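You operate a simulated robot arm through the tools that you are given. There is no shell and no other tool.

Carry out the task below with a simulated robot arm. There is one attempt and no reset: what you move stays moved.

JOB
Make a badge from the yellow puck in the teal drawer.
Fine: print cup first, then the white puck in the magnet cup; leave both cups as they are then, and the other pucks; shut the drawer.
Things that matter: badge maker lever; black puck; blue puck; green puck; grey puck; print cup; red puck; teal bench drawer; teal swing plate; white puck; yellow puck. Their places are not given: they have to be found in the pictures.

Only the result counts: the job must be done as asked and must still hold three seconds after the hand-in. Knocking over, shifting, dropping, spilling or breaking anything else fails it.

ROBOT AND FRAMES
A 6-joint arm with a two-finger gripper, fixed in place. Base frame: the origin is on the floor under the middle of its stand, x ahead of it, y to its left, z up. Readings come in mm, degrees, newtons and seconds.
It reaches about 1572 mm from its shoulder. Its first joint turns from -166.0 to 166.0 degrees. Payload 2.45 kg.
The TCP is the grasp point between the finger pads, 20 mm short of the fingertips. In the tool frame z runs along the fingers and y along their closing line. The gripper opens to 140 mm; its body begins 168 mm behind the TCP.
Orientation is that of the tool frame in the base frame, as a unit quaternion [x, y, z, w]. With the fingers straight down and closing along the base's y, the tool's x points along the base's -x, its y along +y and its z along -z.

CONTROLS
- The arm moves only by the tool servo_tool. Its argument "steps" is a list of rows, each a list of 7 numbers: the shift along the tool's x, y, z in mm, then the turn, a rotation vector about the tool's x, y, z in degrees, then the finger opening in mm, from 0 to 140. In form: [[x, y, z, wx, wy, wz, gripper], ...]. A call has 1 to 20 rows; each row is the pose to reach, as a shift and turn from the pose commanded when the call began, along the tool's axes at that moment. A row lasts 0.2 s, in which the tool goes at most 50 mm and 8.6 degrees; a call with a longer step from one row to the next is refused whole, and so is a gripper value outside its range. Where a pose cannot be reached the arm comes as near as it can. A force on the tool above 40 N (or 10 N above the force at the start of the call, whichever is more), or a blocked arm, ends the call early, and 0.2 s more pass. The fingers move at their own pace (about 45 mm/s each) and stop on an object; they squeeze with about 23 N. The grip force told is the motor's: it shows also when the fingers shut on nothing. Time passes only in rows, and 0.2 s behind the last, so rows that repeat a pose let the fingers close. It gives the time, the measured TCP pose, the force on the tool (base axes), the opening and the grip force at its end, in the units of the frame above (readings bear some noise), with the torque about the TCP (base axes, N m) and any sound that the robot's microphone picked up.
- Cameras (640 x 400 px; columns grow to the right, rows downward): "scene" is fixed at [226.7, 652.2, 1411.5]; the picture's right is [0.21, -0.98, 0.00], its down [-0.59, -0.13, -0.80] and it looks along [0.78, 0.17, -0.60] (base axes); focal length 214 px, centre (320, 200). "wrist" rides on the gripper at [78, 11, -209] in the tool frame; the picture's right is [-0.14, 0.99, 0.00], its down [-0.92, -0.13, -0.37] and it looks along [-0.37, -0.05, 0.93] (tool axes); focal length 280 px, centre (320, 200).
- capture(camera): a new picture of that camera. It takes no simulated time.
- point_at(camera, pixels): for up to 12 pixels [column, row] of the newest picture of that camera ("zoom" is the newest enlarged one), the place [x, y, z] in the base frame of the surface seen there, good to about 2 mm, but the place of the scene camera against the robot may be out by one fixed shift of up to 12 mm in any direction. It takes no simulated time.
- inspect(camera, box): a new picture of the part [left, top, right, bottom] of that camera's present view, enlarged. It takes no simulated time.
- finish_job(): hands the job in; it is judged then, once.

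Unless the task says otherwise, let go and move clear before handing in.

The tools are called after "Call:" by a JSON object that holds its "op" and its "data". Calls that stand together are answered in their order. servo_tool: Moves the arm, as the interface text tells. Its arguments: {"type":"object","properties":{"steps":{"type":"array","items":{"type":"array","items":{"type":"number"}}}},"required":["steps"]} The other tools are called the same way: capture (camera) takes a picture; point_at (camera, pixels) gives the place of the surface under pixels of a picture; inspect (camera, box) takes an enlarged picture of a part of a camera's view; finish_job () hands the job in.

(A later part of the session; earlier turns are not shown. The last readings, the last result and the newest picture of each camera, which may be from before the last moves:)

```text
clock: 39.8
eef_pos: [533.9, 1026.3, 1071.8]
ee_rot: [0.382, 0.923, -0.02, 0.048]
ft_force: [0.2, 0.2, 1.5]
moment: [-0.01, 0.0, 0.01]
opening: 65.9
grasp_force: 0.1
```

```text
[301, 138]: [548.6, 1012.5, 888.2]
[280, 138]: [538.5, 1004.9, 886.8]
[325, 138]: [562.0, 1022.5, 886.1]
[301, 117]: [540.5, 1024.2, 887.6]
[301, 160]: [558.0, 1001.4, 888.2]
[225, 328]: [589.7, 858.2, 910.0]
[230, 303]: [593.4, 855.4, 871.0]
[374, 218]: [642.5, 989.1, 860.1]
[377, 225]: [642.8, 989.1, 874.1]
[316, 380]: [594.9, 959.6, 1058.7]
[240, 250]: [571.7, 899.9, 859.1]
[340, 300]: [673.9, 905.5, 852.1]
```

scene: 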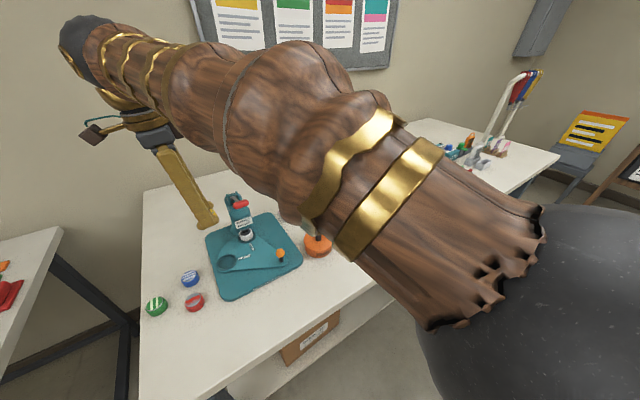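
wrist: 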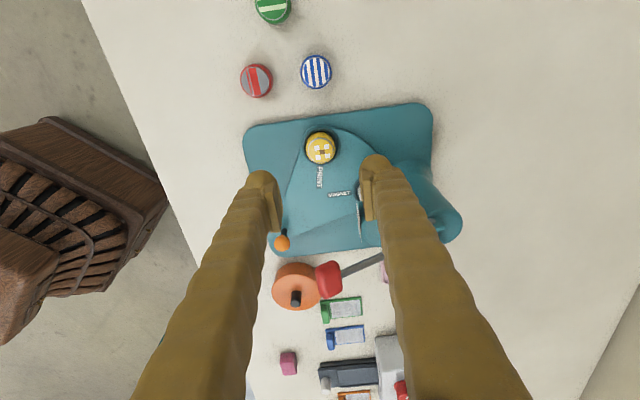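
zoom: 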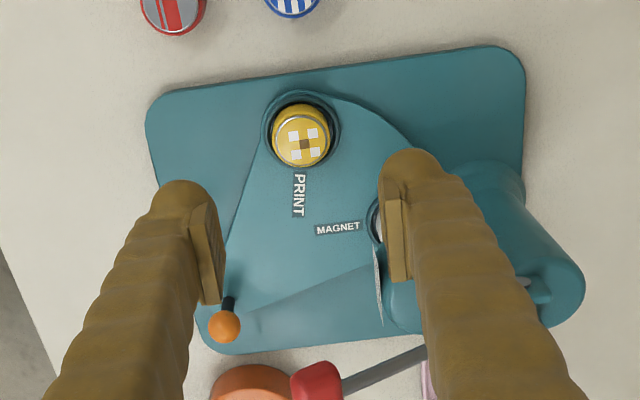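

The puck sits flat with its top at about 888. To work out the swing geometry I need a clear front view of the plate, cups, pivot and head, so I'll swing round to the front side and stay high.

Call:
{"op": "servo_tool", "data": {"steps": [[-6.4, -10.3, -3.7, -0.43, 0.43, -8.17, 66], [-12.7, -20.6, -7.5, -0.86, 0.86, -16.3, 66], [-19.1, -30.9, -11.2, -1.28, 1.28, -24.5, 66], [-25.5, -41.2, -15, -1.71, 1.71, -32.7, 66], [-31.8, -51.5, -18.7, -2.14, 2.14, -40.9, 66], [-38.2, -61.8, -22.4, -2.56, 2.56, -49, 66], [-44.5, -72.1, -26.2, -3, 3, -57.2, 66], [-50.9, -82.4, -29.9, -3.4, 3.4, -65.4, 66], [-57.3, -92.7, -33.6, -3.85, 3.85, -73.6, 66], [-63.6, -103, -37.4, -4.27, 4.27, -81.7, 66], [-70, -113.3, -41.1, -4.7, 4.7, -89.9, 66], [-70, -113.3, -41.1, -4.7, 4.7, -89.9, 66]]}}

```text
clock: 42.4
eef_pos: [501.0, 900.7, 1121.3]
ee_rot: [-0.383, 0.924, 0.0, 0.0]
ft_force: [0.0, 0.5, -0.7]
moment: [0.02, 0.02, -0.04]
opening: 66.0
grasp_force: 0.1
```

The tool is vertical on the front side. I'll lean the camera 30° toward the press for a view under the head.

Call:
{"op": "servo_tool", "data": {"steps": [[12, -6, 18, 0, -7.5, 0, 80], [24, -12, 36, 0, -15, 0, 95], [36, -18, 54, 0, -22.5, 0, 110], [48, -24, 71, 0, -30, 0, 120], [48, -24, 71, 0, -30, 0, 120]]}}

Call:
{"op": "capture", "data": {"camera": "wrist"}}

```text
clock: 43.6
eef_pos: [484.0, 848.0, 1049.6]
ee_rot: [-0.369, 0.892, 0.1, 0.24]
ft_force: [0.1, -0.4, 0.0]
moment: [0.02, 0.02, -0.01]
opening: 120.0
grasp_force: 0.1
```

```text
taken
```

wrist: 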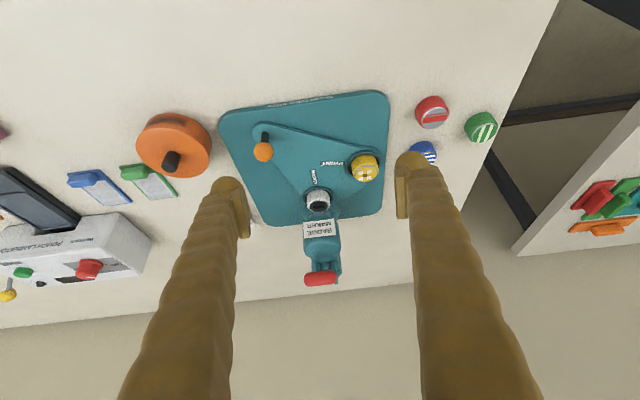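

The whole press is in view now, with the magnet cup at (317,200), print cup at (364,168) and knob at (263,150). I'll enlarge it for measuring.

Call:
{"op": "inspect", "data": {"camera": "wrist", "box": [215, 85, 405, 295]}}

Call:
{"op": "inspect", "data": {"camera": "wrist", "box": [235, 110, 395, 210]}}

```text
1.90 times, centred on (310, 190) of wrist
```

zoom: 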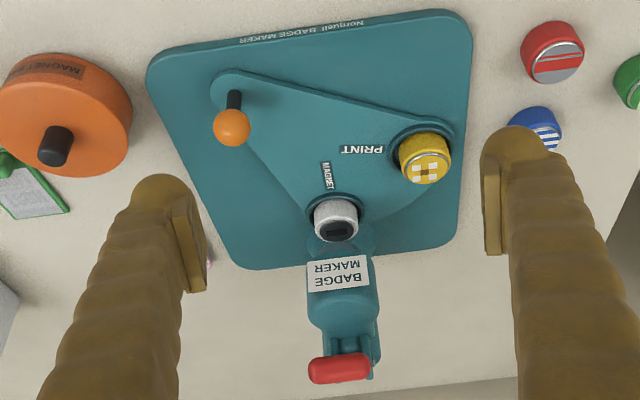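

```text
4.00 times, centred on (315, 160) of wrist
```

zoom: 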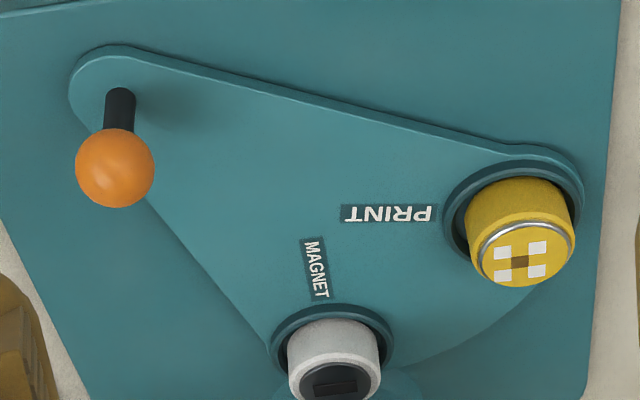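

The two labels point at a common spot near zoom (305,215), possibly the pivot. I'll measure the plate outline, both cups and the knob.

Call:
{"op": "point_at", "data": {"camera": "zoom", "pixels": [[305, 215], [315, 268], [386, 214], [272, 345], [393, 345], [333, 308], [450, 200], [515, 163], [583, 205], [120, 100], [115, 168], [335, 385]]}}

Call:
{"op": "point_at", "data": {"camera": "wrist", "pixels": [[255, 126], [262, 123], [253, 135], [320, 279], [308, 280], [333, 277], [321, 229], [323, 262], [333, 270], [311, 240], [335, 240], [322, 250]]}}

```text
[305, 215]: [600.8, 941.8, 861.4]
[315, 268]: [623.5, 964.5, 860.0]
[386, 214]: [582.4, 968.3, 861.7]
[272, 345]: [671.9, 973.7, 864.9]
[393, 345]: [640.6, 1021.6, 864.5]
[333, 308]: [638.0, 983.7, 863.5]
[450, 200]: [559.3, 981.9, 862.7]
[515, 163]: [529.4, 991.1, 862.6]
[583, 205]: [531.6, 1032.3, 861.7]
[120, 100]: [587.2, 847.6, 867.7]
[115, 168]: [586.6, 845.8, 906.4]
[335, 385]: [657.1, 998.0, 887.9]
```

```text
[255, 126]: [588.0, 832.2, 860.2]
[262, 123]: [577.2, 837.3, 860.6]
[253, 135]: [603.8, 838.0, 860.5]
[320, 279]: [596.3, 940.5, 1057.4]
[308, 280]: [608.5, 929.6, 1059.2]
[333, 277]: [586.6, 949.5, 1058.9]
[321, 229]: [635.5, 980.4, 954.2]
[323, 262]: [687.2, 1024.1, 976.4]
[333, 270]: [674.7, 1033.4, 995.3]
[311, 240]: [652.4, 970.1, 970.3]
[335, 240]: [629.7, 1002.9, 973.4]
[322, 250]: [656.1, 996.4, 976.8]
```

The geometry fits: pivot P ≈ (599, 942), cups about 82° apart at r≈82, and the knob at about (592, 850) with r≈92. The head sits over the magnet cup (657, 998), so I need to swing the plate about 82° clockwise by its knob. First I'll straighten the tool.

Call:
{"op": "servo_tool", "data": {"steps": [[-4, 0, -7, 0, 7.5, 0, 90], [-8, 0, -13, 0, 15, 0, 70], [-12, 0, -20, 0, 22.5, 0, 60], [-15, 0, -26, 0, 30, 0, 60], [-15, 0, -26, 0, 30, 0, 60]]}}

```text
clock: 44.8
eef_pos: [485.1, 848.2, 1080.1]
ee_rot: [-0.382, 0.924, 0.0, -0.001]
ft_force: [-0.9, 0.8, -0.5]
moment: [-0.01, -0.01, 0.02]
opening: 60.0
grasp_force: 0.1
```

Upright at (485, 848, 1080). Next I'll go over the knob and rotate -39° so the fingers straddle it along the swing tangent.

Call:
{"op": "servo_tool", "data": {"steps": [[-15.4, -14.9, 0, 0, 0, -7.8, 60], [-30.8, -29.7, 0, 0, 0, -15.6, 60], [-46.1, -44.6, 0, 0, 0, -23.4, 60], [-61.5, -59.4, 0, 0, 0, -31.2, 60], [-76.9, -74.3, 0, 0, 0, -39, 60], [-76.9, -74.3, 0, 0, 0, -39, 60]]}}

Call:
{"op": "capture", "data": {"camera": "wrist"}}

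Call:
{"op": "capture", "data": {"camera": "scene"}}

```text
clock: 46.2
eef_pos: [589.8, 851.0, 1079.1]
ee_rot: [-0.67, 0.743, 0.0, 0.0]
ft_force: [0.1, 0.5, 0.5]
moment: [-0.03, 0.0, 0.0]
opening: 60.1
grasp_force: 0.1
```

```text
taken
```

wrist: 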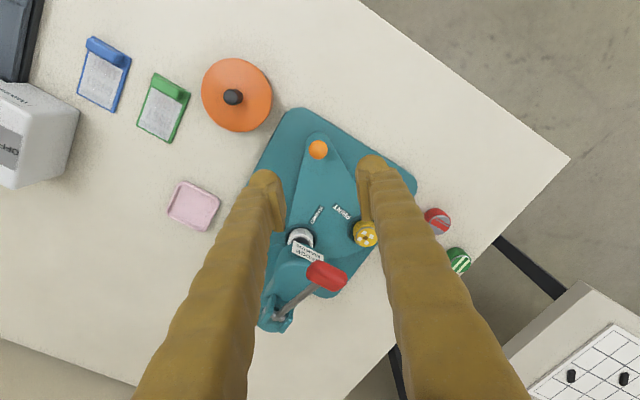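

```text
taken
```

scene: 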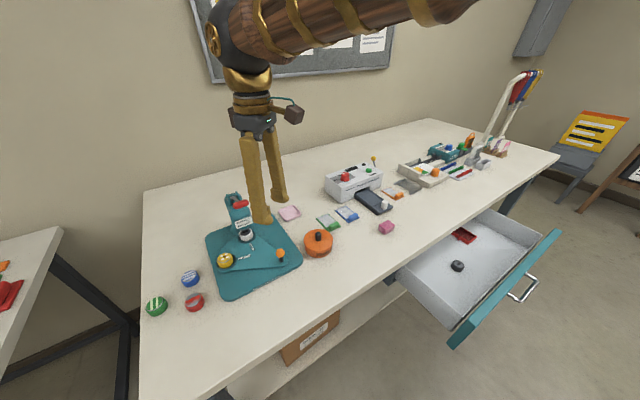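

Call:
{"op": "inspect", "data": {"camera": "wrist", "box": [240, 100, 440, 330]}}

Call:
{"op": "point_at", "data": {"camera": "wrist", "pixels": [[318, 149], [310, 149], [326, 149], [318, 141], [318, 158], [318, 162], [326, 270], [312, 266], [340, 280], [326, 262], [338, 265], [363, 232]]}}

```text
1.74 times, centred on (340, 215) of wrist
```

zoom: 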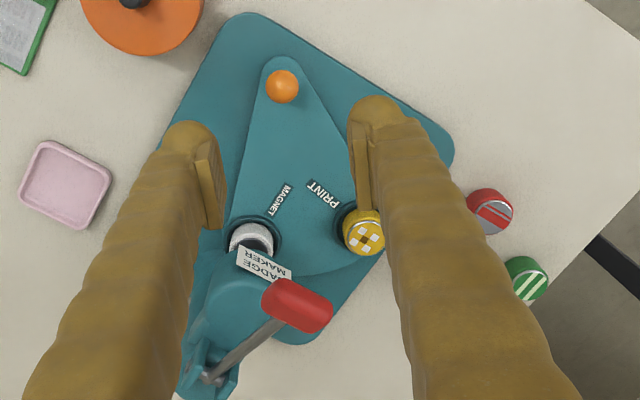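

```text
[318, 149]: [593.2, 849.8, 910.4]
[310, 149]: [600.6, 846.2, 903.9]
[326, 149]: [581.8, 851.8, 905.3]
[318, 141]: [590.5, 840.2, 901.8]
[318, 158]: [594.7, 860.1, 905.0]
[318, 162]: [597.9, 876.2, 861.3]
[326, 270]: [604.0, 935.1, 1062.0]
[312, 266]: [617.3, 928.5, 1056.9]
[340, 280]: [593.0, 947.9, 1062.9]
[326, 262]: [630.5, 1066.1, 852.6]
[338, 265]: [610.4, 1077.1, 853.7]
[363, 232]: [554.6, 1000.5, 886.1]
```

The knob's ball is centred at about (591.8, 850, 900). I'll descend over it with the fingers straddling, keeping the tips above the plate.

Call:
{"op": "servo_tool", "data": {"steps": [[0.8, -2, 30, 0, 0, 0, 50], [0.8, -2, 60, 0, 0, 0, 50], [0.8, -2, 90, 0, 0, 0, 50], [0.8, -2, 120, 0, 0, 0, 50], [0.8, -2, 145, 0, 0, 0, 50], [0.8, -2, 160, 0, 0, 0, 50], [0.8, -2, 169, 0, 0, 0, 50], [0.8, -2, 169, 0, 0, 0, 50]]}}

Call:
{"op": "capture", "data": {"camera": "wrist"}}

Call:
{"op": "inspect", "data": {"camera": "scene", "box": [190, 130, 350, 300]}}

```text
clock: 48.0
eef_pos: [593.8, 849.5, 910.5]
ee_rot: [-0.669, 0.743, 0.0, 0.001]
ft_force: [-0.4, -0.2, -0.3]
moment: [0.01, 0.02, 0.0]
opening: 50.1
grasp_force: 0.0
```

```text
taken
```

wrist: 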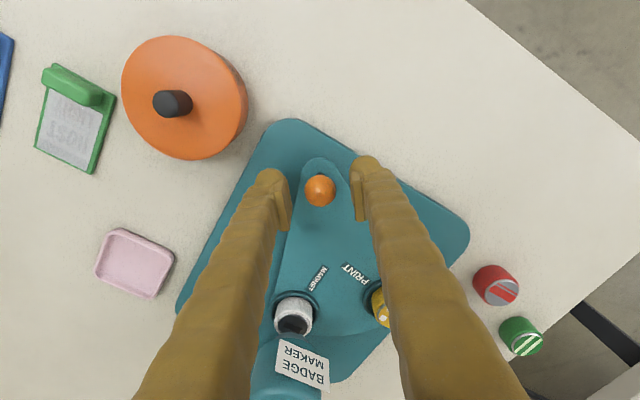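

```text
2.35 times, centred on (270, 215) of scene
```

zoom: 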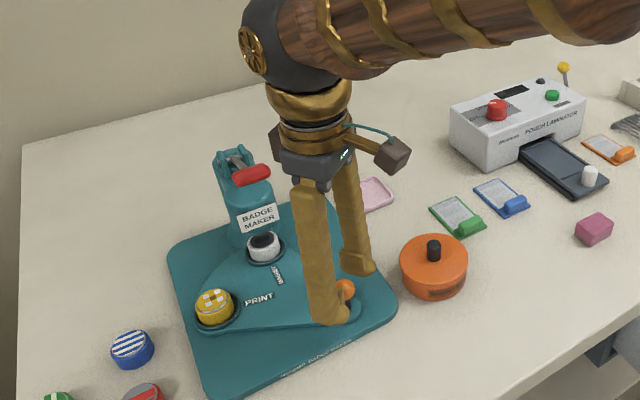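

The knob sits between the fingers at (320,190) and the body is clear of the lever. I'll narrow the fingers around it and make a trial swing of 20° to confirm the pivot.

Call:
{"op": "servo_tool", "data": {"steps": [[0, 0, 0, 0, 0, 0, 38], [0, 0, 0, 0, 0, 0, 26], [0, 0, 0, 0, 0, 0, 26], [0, 4, 0, 0, 0, 2.5, 26], [0, 8.1, 0, 0, 0, 5, 26], [-0.3, 12.1, 0, 0, 0, 7.5, 26], [-0.6, 16.1, 0, 0, 0, 10, 26], [-1.3, 20.1, 0, 0, 0, 12.5, 26], [-2, 24.1, 0, 0, 0, 15, 26], [-3, 28, 0, 0, 0, 17.5, 26], [-4, 31.9, 0, 0, 0, 20, 26], [-4, 31.9, 0, 0, 0, 20, 26]]}}

Call:
{"op": "capture", "data": {"camera": "wrist"}}

Call:
{"op": "inspect", "data": {"camera": "scene", "box": [190, 130, 350, 300]}}

```text
clock: 50.6
eef_pos: [560.9, 857.4, 910.4]
ee_rot: [-0.53, 0.848, 0.0, 0.0]
ft_force: [-0.2, 0.3, 0.5]
moment: [-0.04, 0.01, 0.01]
opening: 26.2
grasp_force: 0.1
```

```text
taken
```

wrist: 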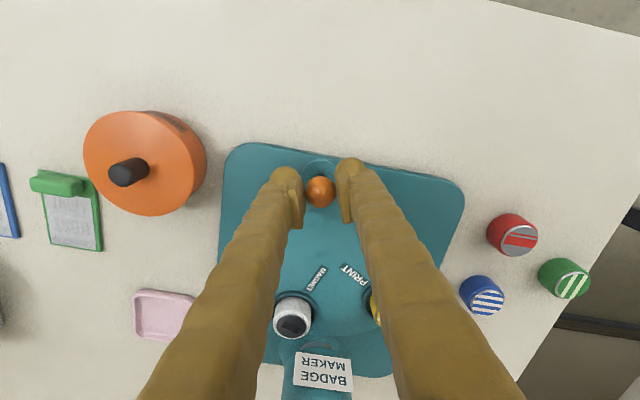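

```text
2.35 times, centred on (270, 215) of scene
```

zoom: 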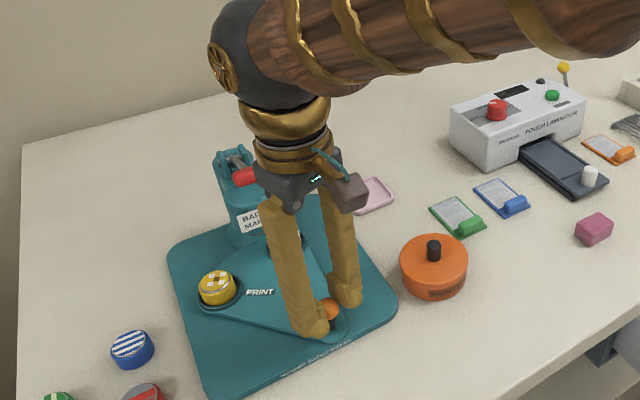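

The wrist view keeps the labels and cups in the same place relative to the gripper, so my pivot is right and the plate swings freely. I'll continue another 50°.

Call:
{"op": "servo_tool", "data": {"steps": [[0, 8.1, 0, 0, 0, 5, 26], [-0.6, 16.1, 0, 0, 0, 10, 26], [-2, 24.1, 0, 0, 0, 15, 26], [-4, 31.9, 0, 0, 0, 20, 26], [-6.8, 39.5, 0, 0, 0, 25, 26], [-10.1, 46.9, 0, 0, 0, 30, 26], [-14.1, 53.9, 0, 0, 0, 35, 26], [-18.8, 60.5, 0, 0, 0, 40, 26], [-23.9, 66.7, 0, 0, 0, 45, 26], [-29.6, 72.5, 0, 0, 0, 50, 26], [-29.6, 72.5, 0, 0, 0, 50, 26]]}}

Call:
{"op": "capture", "data": {"camera": "wrist"}}

Call:
{"op": "inspect", "data": {"camera": "scene", "box": [170, 160, 330, 300]}}

```text
clock: 53.0
eef_pos: [509.2, 916.9, 911.7]
ee_rot: [-0.122, 0.993, 0.0, 0.0]
ft_force: [0.0, 0.5, 0.4]
moment: [0.02, 0.02, -0.02]
opening: 26.5
grasp_force: 0.0
```

```text
taken
```

wrist: 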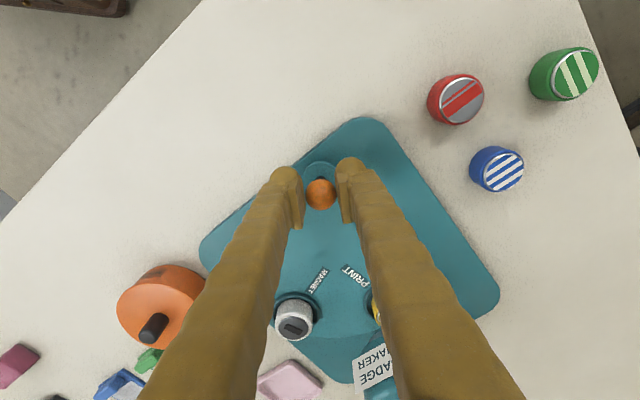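

```text
2.86 times, centred on (250, 230) of scene
```

zoom: 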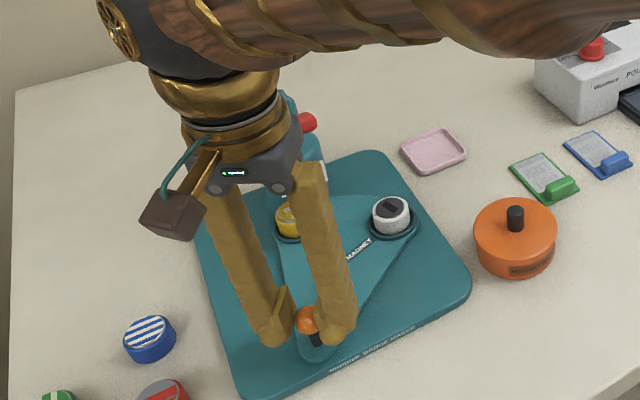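

The plate has turned about 70° and the print cup is nearly under the head. I'll make the last degrees in small steps and watch for a stop.

Call:
{"op": "servo_tool", "data": {"steps": [[0, 3.2, 0, 0, 0, 2, 26], [0, 6.5, 0, 0, 0, 4, 26], [-0.1, 9.7, 0, 0, 0, 6, 26], [-0.3, 12.9, 0, 0, 0, 8, 26], [-0.6, 16.1, 0, 0, 0, 10, 26], [-0.6, 16.1, 0, 0, 0, 10, 26]]}}

Call:
{"op": "capture", "data": {"camera": "wrist"}}

Call:
{"op": "inspect", "data": {"camera": "scene", "box": [190, 180, 310, 280]}}

```text
clock: 54.4
eef_pos: [507.0, 932.1, 910.3]
ee_rot: [-0.034, 0.999, 0.0, 0.0]
ft_force: [-0.9, 0.2, 0.1]
moment: [-0.02, -0.02, -0.01]
opening: 26.4
grasp_force: 0.4
```

```text
taken
```

wrist: 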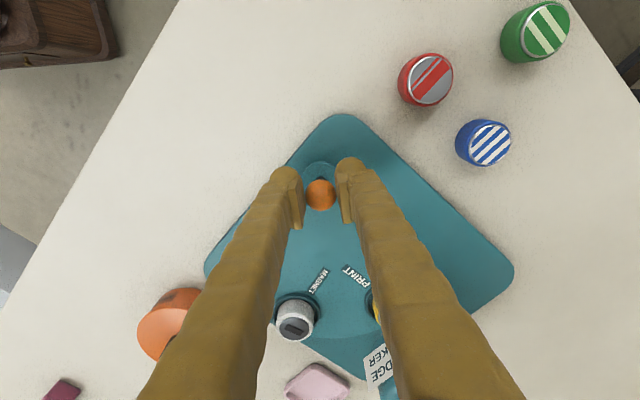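

```text
4.00 times, centred on (250, 230) of scene
```

zoom: 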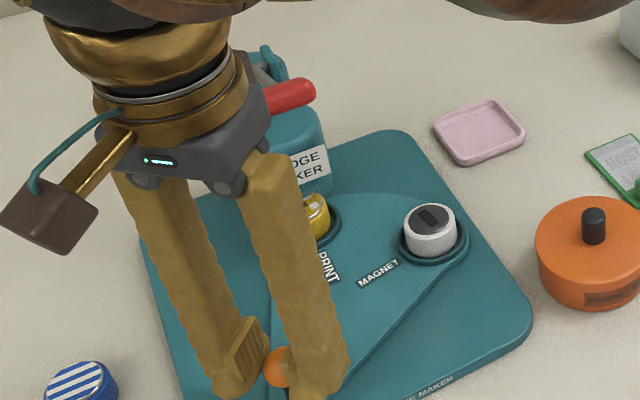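

About 80° has been turned with no stop felt. I'll measure where the cups are now to judge the alignment under the head.

Call:
{"op": "point_at", "data": {"camera": "zoom", "pixels": [[432, 215], [401, 240], [466, 230], [440, 258], [330, 215], [338, 235], [318, 215], [326, 266], [378, 273], [276, 366], [310, 165]]}}

Call:
{"op": "inspect", "data": {"camera": "wrist", "box": [240, 240, 400, 360]}}

```text
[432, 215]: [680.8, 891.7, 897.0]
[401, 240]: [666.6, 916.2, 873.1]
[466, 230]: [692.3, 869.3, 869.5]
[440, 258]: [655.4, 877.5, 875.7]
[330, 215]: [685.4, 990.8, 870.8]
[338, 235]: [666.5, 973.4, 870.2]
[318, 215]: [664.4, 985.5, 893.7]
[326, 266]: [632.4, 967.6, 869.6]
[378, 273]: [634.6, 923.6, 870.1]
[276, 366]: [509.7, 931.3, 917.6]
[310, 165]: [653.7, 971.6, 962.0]
```

```text
3.33 times, centred on (320, 300) of wrist
```

zoom: 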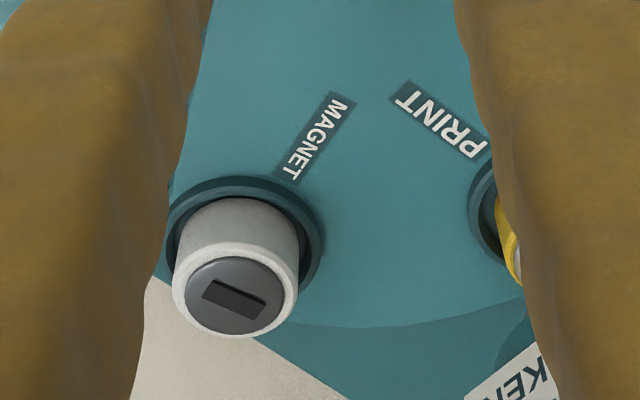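

I'll take cup readings from the wrist zoom too, since the wrist camera has no offset.

Call:
{"op": "point_at", "data": {"camera": "zoom", "pixels": [[170, 232], [318, 235], [245, 181], [314, 262], [283, 185], [235, 295], [434, 120], [315, 140], [473, 205], [488, 170], [510, 240], [490, 250]]}}

```text
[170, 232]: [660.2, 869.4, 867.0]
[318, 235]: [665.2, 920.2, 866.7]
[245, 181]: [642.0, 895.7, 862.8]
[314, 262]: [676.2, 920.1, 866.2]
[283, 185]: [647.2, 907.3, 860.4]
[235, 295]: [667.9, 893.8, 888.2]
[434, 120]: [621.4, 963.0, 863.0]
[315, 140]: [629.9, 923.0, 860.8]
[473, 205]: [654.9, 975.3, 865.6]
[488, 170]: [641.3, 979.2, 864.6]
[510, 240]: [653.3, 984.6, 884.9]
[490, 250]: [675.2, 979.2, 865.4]
```

By wrist readings the print cup is at about (658, 1000), while the head position (the original magnet cup spot) is (657, 998). That leaves roughly 1° to go, so I'll nudge on gently and watch for an end stop.

Call:
{"op": "servo_tool", "data": {"steps": [[0, 0.8, 0, 0, 0, 0.5, 26], [0, 1.6, 0, 0, 0, 1, 26], [0, 2.4, 0, 0, 0, 1.5, 26], [0, 2.4, 0, 0, 0, 1.5, 26]]}}

Call:
{"op": "inspect", "data": {"camera": "wrist", "box": [270, 150, 370, 220]}}

```text
clock: 55.4
eef_pos: [506.3, 934.2, 910.6]
ee_rot: [-0.022, 1.0, -0.001, 0.0]
ft_force: [2.5, -4.3, 1.7]
moment: [-0.07, -0.01, 0.02]
opening: 28.2
grasp_force: 0.9
```

```text
5.71 times, centred on (320, 185) of wrist
```

zoom: 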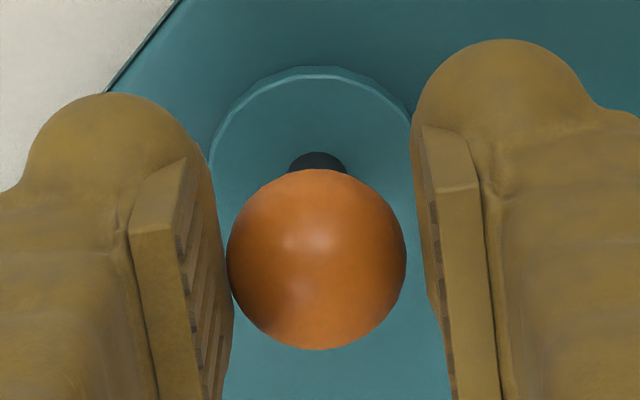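

There is a reaction now (force about -4.3 N, opening pushed to 28.2), so the plate has met its stop with the print cup under the head. I'll open the fingers off the knob and rise.

Call:
{"op": "servo_tool", "data": {"steps": [[0, 0, 0, 0, 0, 0, 36], [0, 0, 0, 0, 0, 0, 50], [0, 0, 0, 0, 0, 0, 56], [0, 0, -20, 0, 0, 0, 56], [0, 0, -50, 0, 0, 0, 56], [0, 0, -90, 0, 0, 0, 56], [0, 0, -130, 0, 0, 0, 56], [0, 0, -170, 0, 0, 0, 56], [0, 0, -200, 0, 0, 0, 56], [0, 0, -200, 0, 0, 0, 56]]}}

Call:
{"op": "capture", "data": {"camera": "wrist"}}

Call:
{"op": "inspect", "data": {"camera": "scene", "box": [170, 160, 330, 300]}}

```text
clock: 57.6
eef_pos: [505.5, 934.2, 1109.5]
ee_rot: [-0.022, 1.0, 0.0, 0.0]
ft_force: [0.4, 0.0, -0.5]
moment: [0.01, -0.01, 0.02]
opening: 56.0
grasp_force: 0.2
```

```text
taken
```

wrist: 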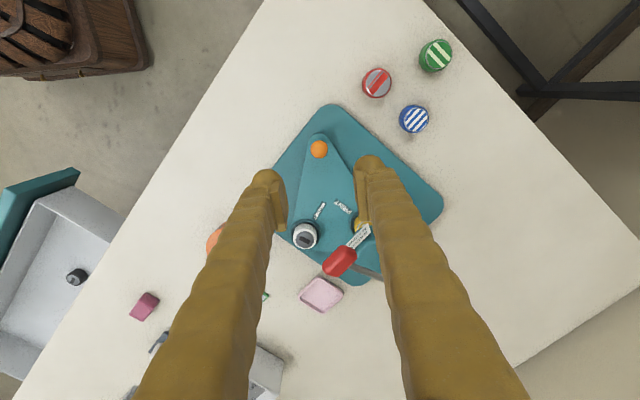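

```text
2.86 times, centred on (250, 230) of scene
```

zoom: 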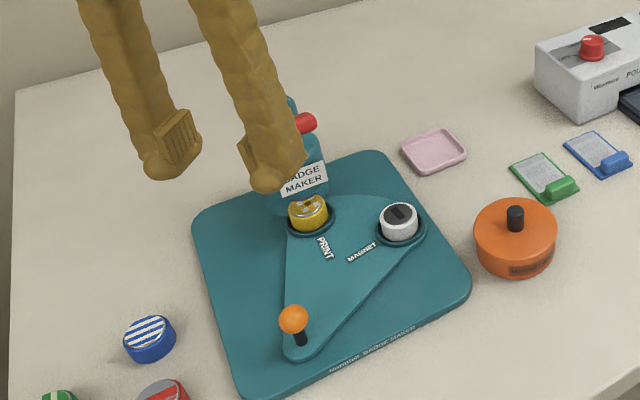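

The yellow puck in the print cup is right under the head and the plate stays put. Next I'll turn the tool to face the lever from the front and measure the red handle.

Call:
{"op": "servo_tool", "data": {"steps": [[-7.4, -11.2, -6.1, 0, 0, -8.5, 56], [-14.8, -22.4, -12.2, 0, 0, -17, 56], [-22.3, -33.5, -18.3, 0, 0, -25.5, 56], [-29.7, -44.7, -24.4, 0, 0, -34, 80], [-37.1, -55.9, -30.5, 0, 0, -42.5, 90], [-37.1, -55.9, -30.5, 0, 0, -42.5, 100]]}}

Call:
{"op": "capture", "data": {"camera": "wrist"}}

Call:
{"op": "inspect", "data": {"camera": "wrist", "box": [250, 180, 410, 320]}}

```text
clock: 59.0
eef_pos: [545.2, 880.2, 1142.5]
ee_rot: [-0.384, 0.923, 0.0, 0.0]
ft_force: [0.5, -0.1, -0.1]
moment: [-0.01, -0.01, -0.01]
opening: 99.9
grasp_force: 0.1
```

```text
taken
```

wrist: 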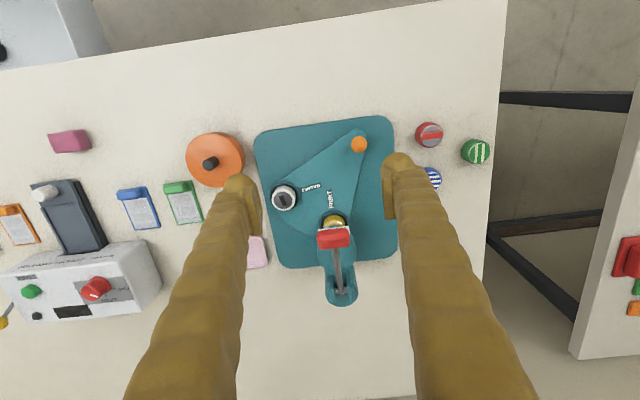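

```text
2.86 times, centred on (330, 250) of wrist
```

zoom: 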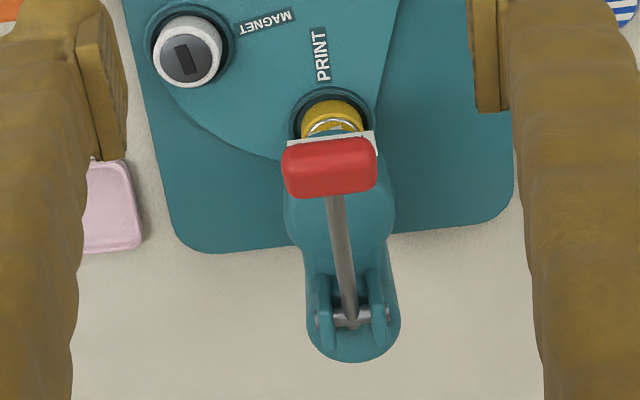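

The red handle, its rod and the hinge line up along the view. I'll measure the handle ends, the hinge and the head.

Call:
{"op": "point_at", "data": {"camera": "zoom", "pixels": [[332, 165], [288, 170], [373, 162], [330, 145], [332, 190], [340, 230], [347, 285], [350, 315], [320, 315], [385, 312], [355, 350], [300, 225]]}}

```text
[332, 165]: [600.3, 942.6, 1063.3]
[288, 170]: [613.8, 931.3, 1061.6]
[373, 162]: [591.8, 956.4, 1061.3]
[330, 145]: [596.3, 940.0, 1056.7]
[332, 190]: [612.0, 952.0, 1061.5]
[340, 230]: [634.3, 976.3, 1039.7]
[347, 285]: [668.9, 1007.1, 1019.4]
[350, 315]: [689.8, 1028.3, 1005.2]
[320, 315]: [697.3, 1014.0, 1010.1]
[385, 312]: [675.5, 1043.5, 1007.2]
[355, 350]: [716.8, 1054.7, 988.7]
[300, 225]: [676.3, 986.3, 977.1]
```

The handle's top is 1063 with its centre at about (603.5, 945), and the hinge is at about (690, 1030, 1003), so the lever radius is about 131 mm. I'll place closed fingertips just above the handle centre.

Call:
{"op": "servo_tool", "data": {"steps": [[-17, 1, 0, 0, 0, 0, 60], [-35, 2, 0, 0, 0, 0, 30], [-52, 3, 0, 0, 0, 0, 0], [-70, 4, 0, 0, 0, 0, 0], [-87, 4.6, 10, 0, 0, 0, 0], [-87, 4.6, 25, 0, 0, 0, 0], [-87, 4.6, 40, 0, 0, 0, 0], [-87, 4.6, 48, 0, 0, 0, 0], [-87, 4.6, 48, 0, 0, 0, 0]]}}

Call:
{"op": "capture", "data": {"camera": "wrist"}}

Call:
{"op": "inspect", "data": {"camera": "scene", "box": [180, 140, 320, 280]}}

```text
clock: 61.0
eef_pos: [602.7, 944.6, 1093.4]
ee_rot: [-0.382, 0.924, 0.001, 0.0]
ft_force: [1.0, -0.1, 0.1]
moment: [0.02, -0.03, -0.04]
opening: 0.0
grasp_force: 22.8
```

```text
taken
```

wrist: 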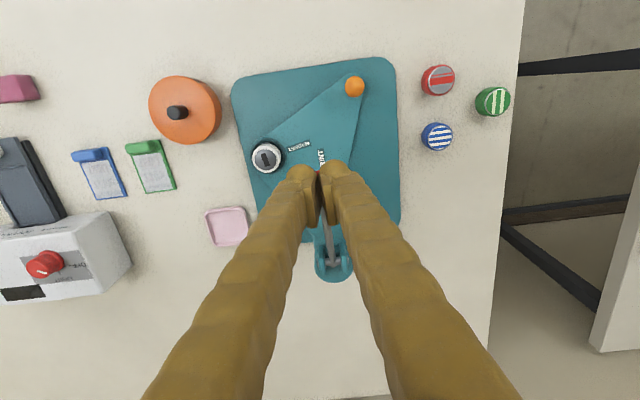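

```text
2.86 times, centred on (250, 210) of scene
```

zoom: 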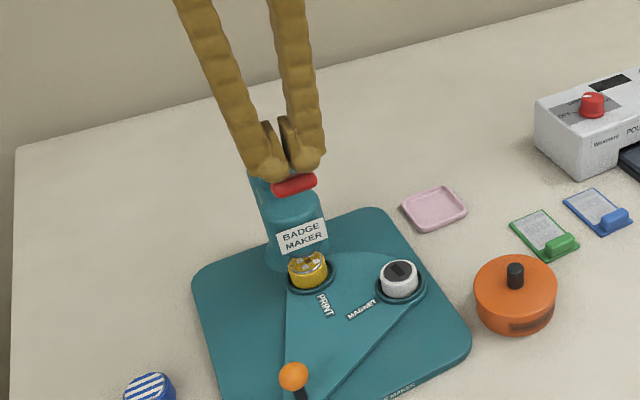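

The closed fingertips hover just over the red handle. I'll press the lever down in small steps along its arc.

Call:
{"op": "servo_tool", "data": {"steps": [[0, 0, 5, 0, 0, 0, 0], [0.5, 0, 10, 0, 0, 0, 0], [2.2, 0, 15, 0, 0, 0, 0], [4, 0, 20, 0, 0, 0, 0], [5.6, 0, 25, 0, 0, 0, 0], [6.9, 0, 30, 0, 0, 0, 0], [8, 0, 35, 0, 0, 0, 0], [8.9, 0, 40, 0, 0, 0, 0]]}}

Call:
{"op": "inspect", "data": {"camera": "scene", "box": [180, 140, 320, 280]}}

```text
clock: 62.8
eef_pos: [596.2, 938.2, 1054.2]
ee_rot: [-0.383, 0.924, 0.0, 0.001]
ft_force: [-0.4, -0.7, 1.4]
moment: [-0.04, 0.03, -0.01]
opening: 5.9
grasp_force: 29.5
```

```text
2.86 times, centred on (250, 210) of scene
```

zoom: 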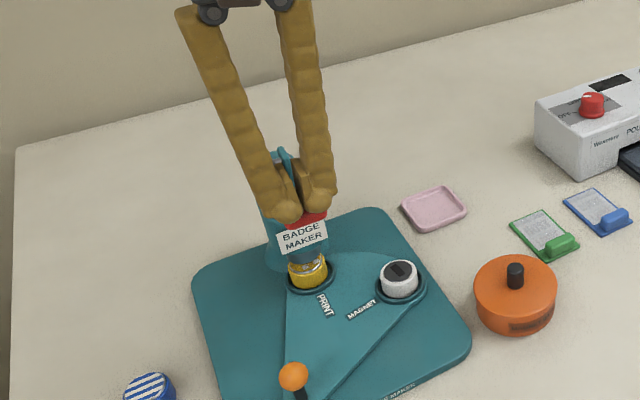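

The lever is moving with little resistance, but the fingers read 5.9 mm open as if something is between them. I'll look closely before continuing.

Call:
{"op": "inspect", "data": {"camera": "wrist", "box": [250, 120, 410, 280]}}

Call:
{"op": "inspect", "data": {"camera": "scene", "box": [220, 180, 280, 240]}}

```text
2.50 times, centred on (330, 200) of wrist
```

zoom: 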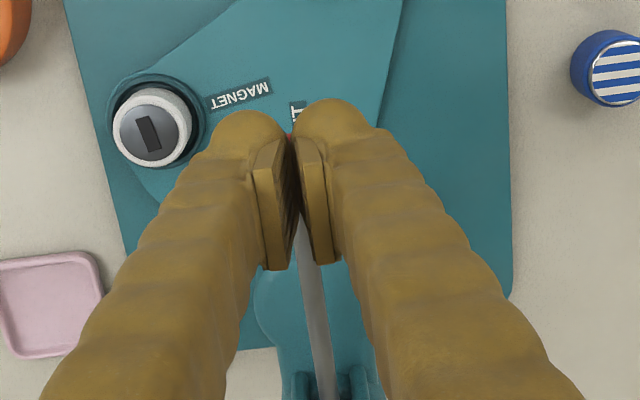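

```text
6.67 times, centred on (250, 210) of scene
```

zoom: 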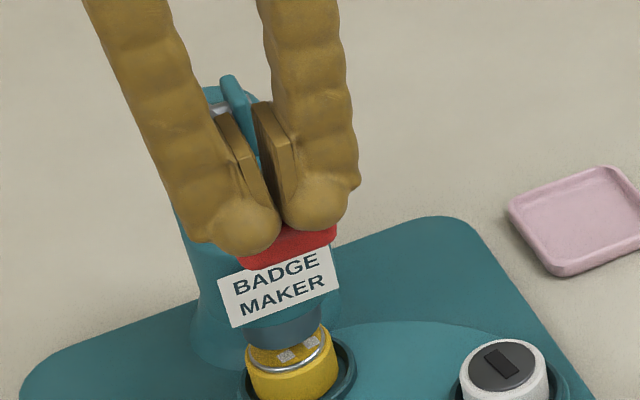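

The ram is coming down toward the yellow puck and the rod is lightly pinched between the pads, which does no harm. I'll check the handle's height before pressing further.

Call:
{"op": "point_at", "data": {"camera": "zoom", "pixels": [[285, 252], [255, 262], [325, 238], [285, 330], [280, 300], [285, 365], [300, 355]]}}

```text
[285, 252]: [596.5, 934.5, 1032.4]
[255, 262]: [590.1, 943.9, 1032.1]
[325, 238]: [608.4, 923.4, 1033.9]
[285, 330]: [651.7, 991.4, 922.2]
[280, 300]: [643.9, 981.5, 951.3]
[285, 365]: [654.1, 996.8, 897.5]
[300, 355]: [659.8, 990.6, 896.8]
```

The handle is at about z=1024, 9° above level, with the fingertips on its top. I'll keep pressing in small steps.

Call:
{"op": "servo_tool", "data": {"steps": [[0.7, 0, 4, 0, 0, 0, 0], [1.2, 0, 8, 0, 0, 0, 0], [1.4, 0, 12, 0, 0, 0, 0], [1.6, 0, 16, 0, 0, 0, 0], [1.7, 0, 20, 0, 0, 0, 0], [1.7, 0, 24, 0, 0, 0, 0]]}}

Call:
{"op": "inspect", "data": {"camera": "scene", "box": [220, 180, 280, 240]}}

```text
clock: 64.2
eef_pos: [596.7, 936.6, 1028.8]
ee_rot: [-0.382, 0.924, 0.0, 0.0]
ft_force: [-0.2, -0.3, 1.2]
moment: [0.0, -0.03, 0.01]
opening: 6.1
grasp_force: 29.4
```

```text
6.67 times, centred on (250, 210) of scene
```

zoom: 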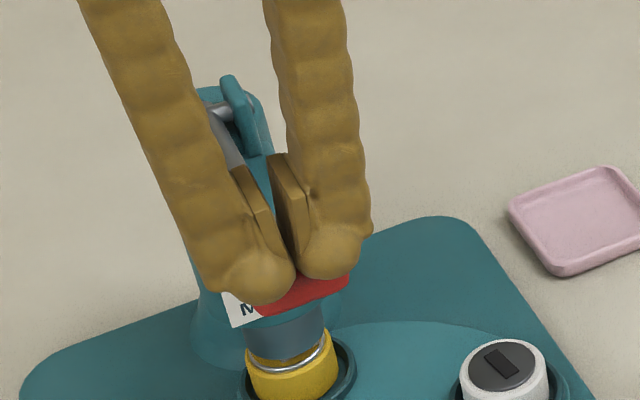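

The ram now touches the top of the yellow puck, with only 1.2 N on the tool. I'll continue the stroke slowly.

Call:
{"op": "servo_tool", "data": {"steps": [[0, 0, 4, 0, 0, 0, 0], [-0.2, 0, 8, 0, 0, 0, 0], [-0.6, 0, 12, 0, 0, 0, 0], [-1, 0, 16, 0, 0, 0, 0], [-1.6, 0, 20, 0, 0, 0, 0], [-2.3, 0, 24, 0, 0, 0, 0]]}}

Call:
{"op": "inspect", "data": {"camera": "scene", "box": [220, 180, 280, 240]}}

```text
clock: 65.6
eef_pos: [597.9, 938.4, 1005.8]
ee_rot: [-0.383, 0.924, 0.0, 0.0]
ft_force: [-0.1, -1.2, 3.6]
moment: [0.01, 0.0, 0.0]
opening: 5.8
grasp_force: 29.3
```

```text
6.67 times, centred on (250, 210) of scene
```

zoom: 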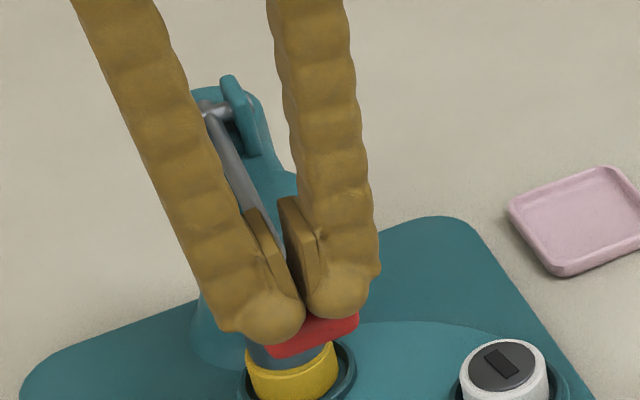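

The handle is at about -12° and force has risen slightly to 3.6 N. I'll keep going in small steps and listen for a click or stop.

Call:
{"op": "servo_tool", "data": {"steps": [[-0.8, 0, 4, 0, 0, 0, 0], [-1.7, 0, 8, 0, 0, 0, 0], [-2.7, 0, 12, 0, 0, 0, 0], [-3.8, 0, 16, 0, 0, 0, 0], [-5, 0, 20, 0, 0, 0, 0]]}}

Call:
{"op": "inspect", "data": {"camera": "scene", "box": [220, 190, 280, 250]}}

```text
clock: 66.3
eef_pos: [598.5, 938.9, 1001.4]
ee_rot: [-0.382, 0.924, 0.001, 0.0]
ft_force: [-3.0, -6.0, 13.4]
moment: [0.01, -0.06, 0.0]
opening: 6.2
grasp_force: 29.7
stopped in row 3: the force on the tool passed its limit at 46 N (the readings are from after the stop); the commanded pose is now the measured one
```

```text
6.67 times, centred on (250, 220) of scene
```

zoom: 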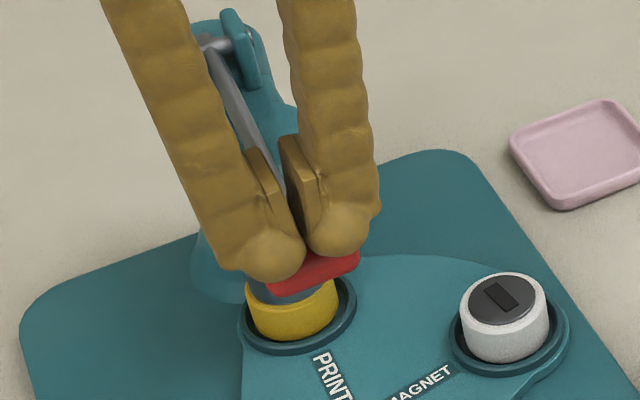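

The lever met firm resistance (46 N) at TCP z≈1001, which looks like the end of the stroke. I'll press once more within limits and hold briefly so the pressing is complete.

Call:
{"op": "servo_tool", "data": {"steps": [[-0.3, 0, 1, 0, 0, 0, 0], [-0.5, 0, 2, 0, 0, 0, 0], [-0.5, 0, 2, 0, 0, 0, 0], [-0.5, 0, 2, 0, 0, 0, 0]]}}

Call:
{"op": "inspect", "data": {"camera": "wrist", "box": [250, 120, 410, 280]}}

```text
clock: 67.0
eef_pos: [598.5, 940.6, 1002.7]
ee_rot: [-0.384, 0.923, 0.001, 0.001]
ft_force: [-2.9, -5.9, 13.3]
moment: [0.02, -0.08, 0.02]
opening: 6.0
grasp_force: 29.4
stopped in row 3: the force on the tool passed its limit at 41 N (the readings are from after the stop); the commanded pose is now the measured one
```

```text
2.50 times, centred on (330, 200) of wrist
```

zoom: 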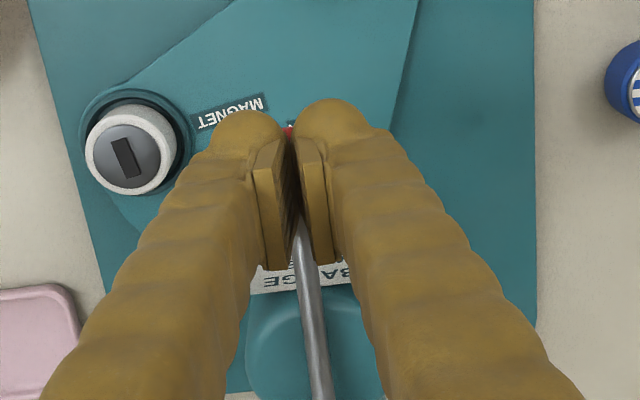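

It is firmly at the bottom. I'll raise the tool along the lever's arc, with the rod still pinched between the pads, and see whether the lever comes up with it.

Call:
{"op": "servo_tool", "data": {"steps": [[1, 0, -5, 0, 0, 0, 0], [2.2, 0, -11, 0, 0, 0, 0], [3.3, 0, -21, 0, 0, 0, 0], [3.7, 0, -31, 0, 0, 0, 0], [3.3, 0, -41, 0, 0, 0, 0], [2.2, 0, -51, 0, 0, 0, 0], [0.2, 0, -61, 0, 0, 0, 0], [-2.5, 0, -71, 0, 0, 0, 0], [-6, 0, -81, 0, 0, 0, 0], [-6, 0, -81, 0, 0, 0, 0]]}}

Call:
{"op": "inspect", "data": {"camera": "scene", "box": [180, 140, 320, 280]}}

Call:
{"op": "inspect", "data": {"camera": "wrist", "box": [250, 120, 410, 280]}}

```text
clock: 69.2
eef_pos: [603.7, 944.5, 1080.4]
ee_rot: [-0.382, 0.924, 0.0, 0.001]
ft_force: [0.7, 0.0, 1.2]
moment: [0.01, 0.02, 0.01]
opening: 6.2
grasp_force: 29.6
```

```text
2.86 times, centred on (250, 210) of scene
```

zoom: 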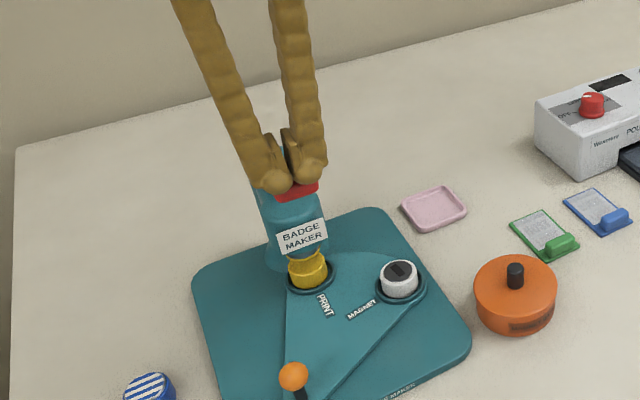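

```text
2.50 times, centred on (330, 200) of wrist
```

zoom: 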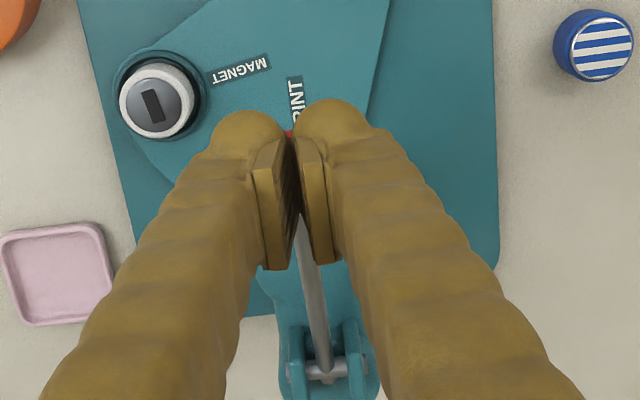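

The lever came up with the tool and the yellow puck looks different now. I'll take a closer look at both cups.

Call:
{"op": "inspect", "data": {"camera": "scene", "box": [225, 200, 295, 250]}}

```text
8.00 times, centred on (260, 225) of scene
```

zoom: 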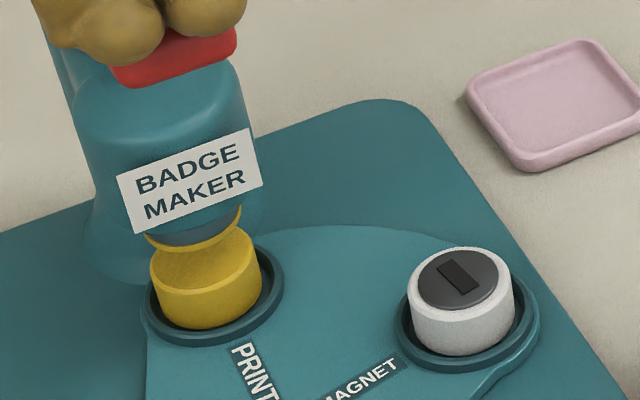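

The print face has been picked up by the ram (yellow ring under the head) and the body stays in the cup, so the first press worked. I'll release the rod, rise and check that the lever stays up.

Call:
{"op": "servo_tool", "data": {"steps": [[-0.5, 0, -2, 0, 0, 0, 0], [-0.5, 0, -2, 0, 0, 0, 10], [-0.5, 0, -2, 0, 0, 0, 18], [-0.5, 0, -2, 0, 0, 0, 18], [-0.5, 0, -12, 0, 0, 0, 18], [-0.5, 0, -30, 0, 0, 0, 18], [-0.5, 0, -50, 0, 0, 0, 18], [-0.5, 0, -50, 0, 0, 0, 18]]}}

Call:
{"op": "inspect", "data": {"camera": "scene", "box": [200, 170, 310, 270]}}

Call:
{"op": "capture", "data": {"camera": "wrist"}}

```text
clock: 71.0
eef_pos: [604.2, 943.2, 1131.6]
ee_rot: [-0.382, 0.924, 0.001, 0.001]
ft_force: [-0.9, -0.4, 0.7]
moment: [0.01, 0.0, -0.03]
opening: 17.9
grasp_force: 0.0
```

```text
4.00 times, centred on (255, 220) of scene
```

zoom: 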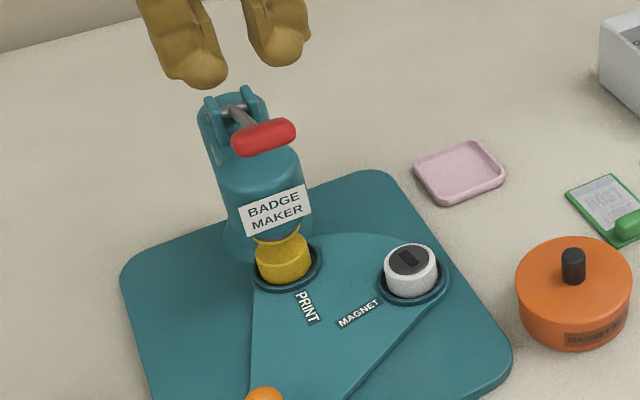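

```text
taken
```

wrist: 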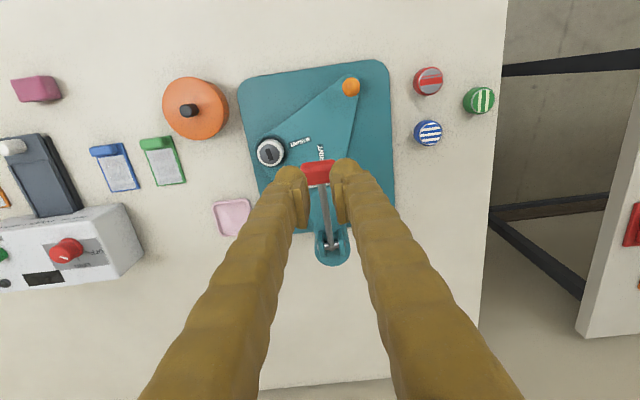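

The lever stays up and the ram carries the print face. Next I'll swing the plate back, so I'll measure the knob and handle positions.

Call:
{"op": "point_at", "data": {"camera": "wrist", "pixels": [[318, 165], [318, 180], [351, 86], [345, 86], [357, 86], [351, 80], [351, 93], [268, 152]]}}

Call:
{"op": "inspect", "data": {"camera": "wrist", "box": [310, 60, 390, 120]}}

```text
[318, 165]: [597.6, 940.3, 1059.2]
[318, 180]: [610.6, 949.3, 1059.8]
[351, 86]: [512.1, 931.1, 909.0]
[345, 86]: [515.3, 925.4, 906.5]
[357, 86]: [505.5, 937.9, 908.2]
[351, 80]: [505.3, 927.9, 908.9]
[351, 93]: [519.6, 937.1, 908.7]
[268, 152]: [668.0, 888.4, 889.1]
```

```text
6.67 times, centred on (350, 90) of wrist
```

zoom: 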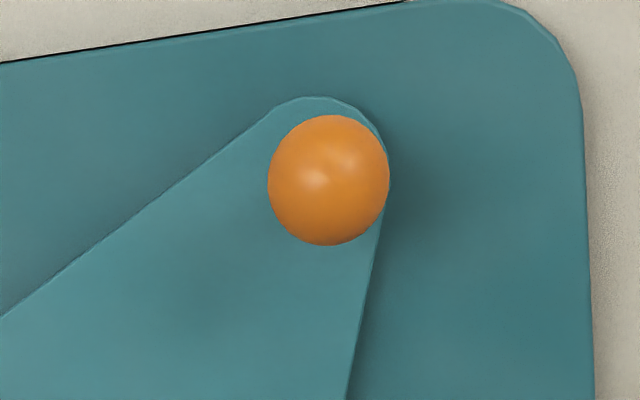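

The knob is now at about (511, 932). I'll go over it and turn +39° to line up with the tangent there.

Call:
{"op": "servo_tool", "data": {"steps": [[14.8, 11.6, 0, 0, 0, 7.86, 30], [29.5, 23.2, 0, 0, 0, 15.7, 40], [44.3, 34.8, 5, 0, 0, 23.6, 50], [59, 46.4, 10, 0, 0, 31.4, 50], [73.8, 58, 20, 0, 0, 39.3, 50], [73.8, 58, 20, 0, 0, 39.3, 50]]}}

Call:
{"op": "capture", "data": {"camera": "wrist"}}

Call:
{"op": "inspect", "data": {"camera": "wrist", "box": [270, 100, 370, 200]}}

```text
clock: 72.4
eef_pos: [510.4, 933.4, 1111.4]
ee_rot: [-0.048, 0.999, 0.001, 0.001]
ft_force: [0.1, -0.3, 0.2]
moment: [0.02, -0.02, 0.0]
opening: 49.8
grasp_force: 0.2
```

```text
taken
```

wrist: 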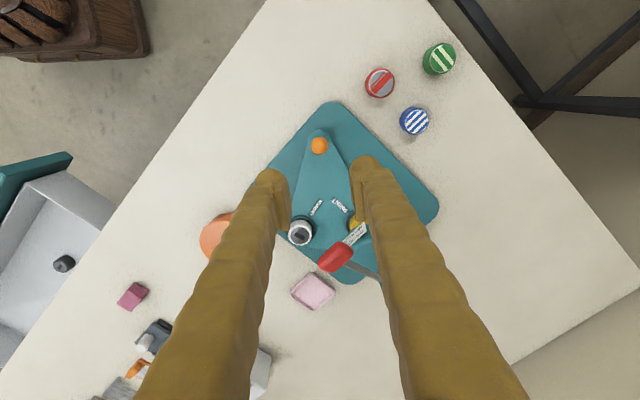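

```text
4.00 times, centred on (320, 150) of wrist
```

zoom: 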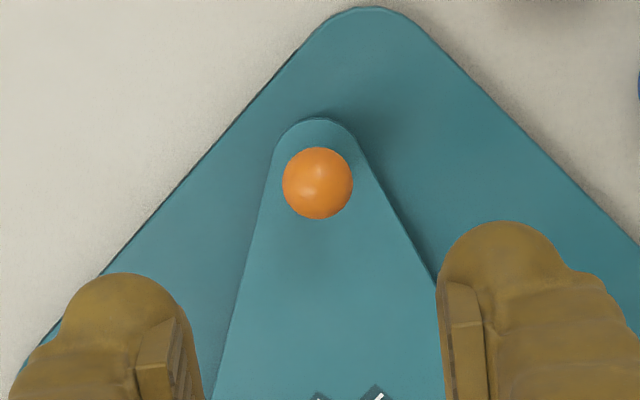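

Call:
{"op": "point_at", "data": {"camera": "zoom", "pixels": [[318, 183], [288, 183], [348, 183], [318, 153], [318, 213]]}}

```text
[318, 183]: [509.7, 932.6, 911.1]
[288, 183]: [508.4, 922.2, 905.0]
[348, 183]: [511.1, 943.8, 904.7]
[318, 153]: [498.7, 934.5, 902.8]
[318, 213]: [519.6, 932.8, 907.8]
```

The TCP is centred over the ball within 1 mm. I'll descend around it with the fingers open.

Call:
{"op": "servo_tool", "data": {"steps": [[0, 0, 30, 0, 0, 0, 50], [0, 0, 65, 0, 0, 0, 50], [0, 0, 100, 0, 0, 0, 50], [0, 0, 135, 0, 0, 0, 50], [0, 0, 165, 0, 0, 0, 50], [0, 0, 190, 0, 0, 0, 50], [0, 0, 201, 0, 0, 0, 50], [0, 0, 201, 0, 0, 0, 38], [0, 0, 201, 0, 0, 0, 26], [0, 0, 201, 0, 0, 0, 26]]}}

Call:
{"op": "inspect", "data": {"camera": "wrist", "box": [270, 150, 370, 220]}}

```text
clock: 74.6
eef_pos: [510.7, 933.0, 910.4]
ee_rot: [-0.05, 0.999, 0.0, 0.001]
ft_force: [0.5, -2.9, -0.7]
moment: [-0.03, 0.02, -0.01]
opening: 28.3
grasp_force: 1.4
```

```text
5.71 times, centred on (320, 185) of wrist
```

zoom: 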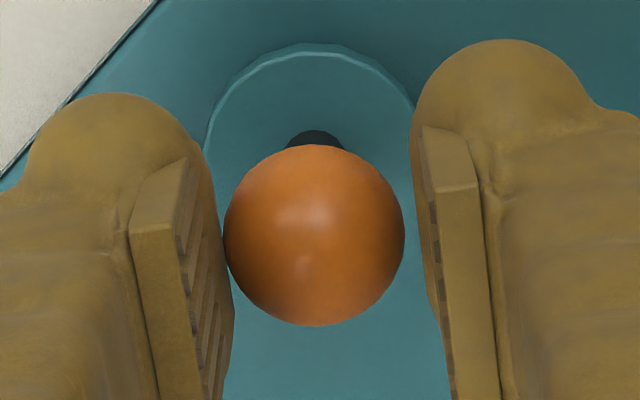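

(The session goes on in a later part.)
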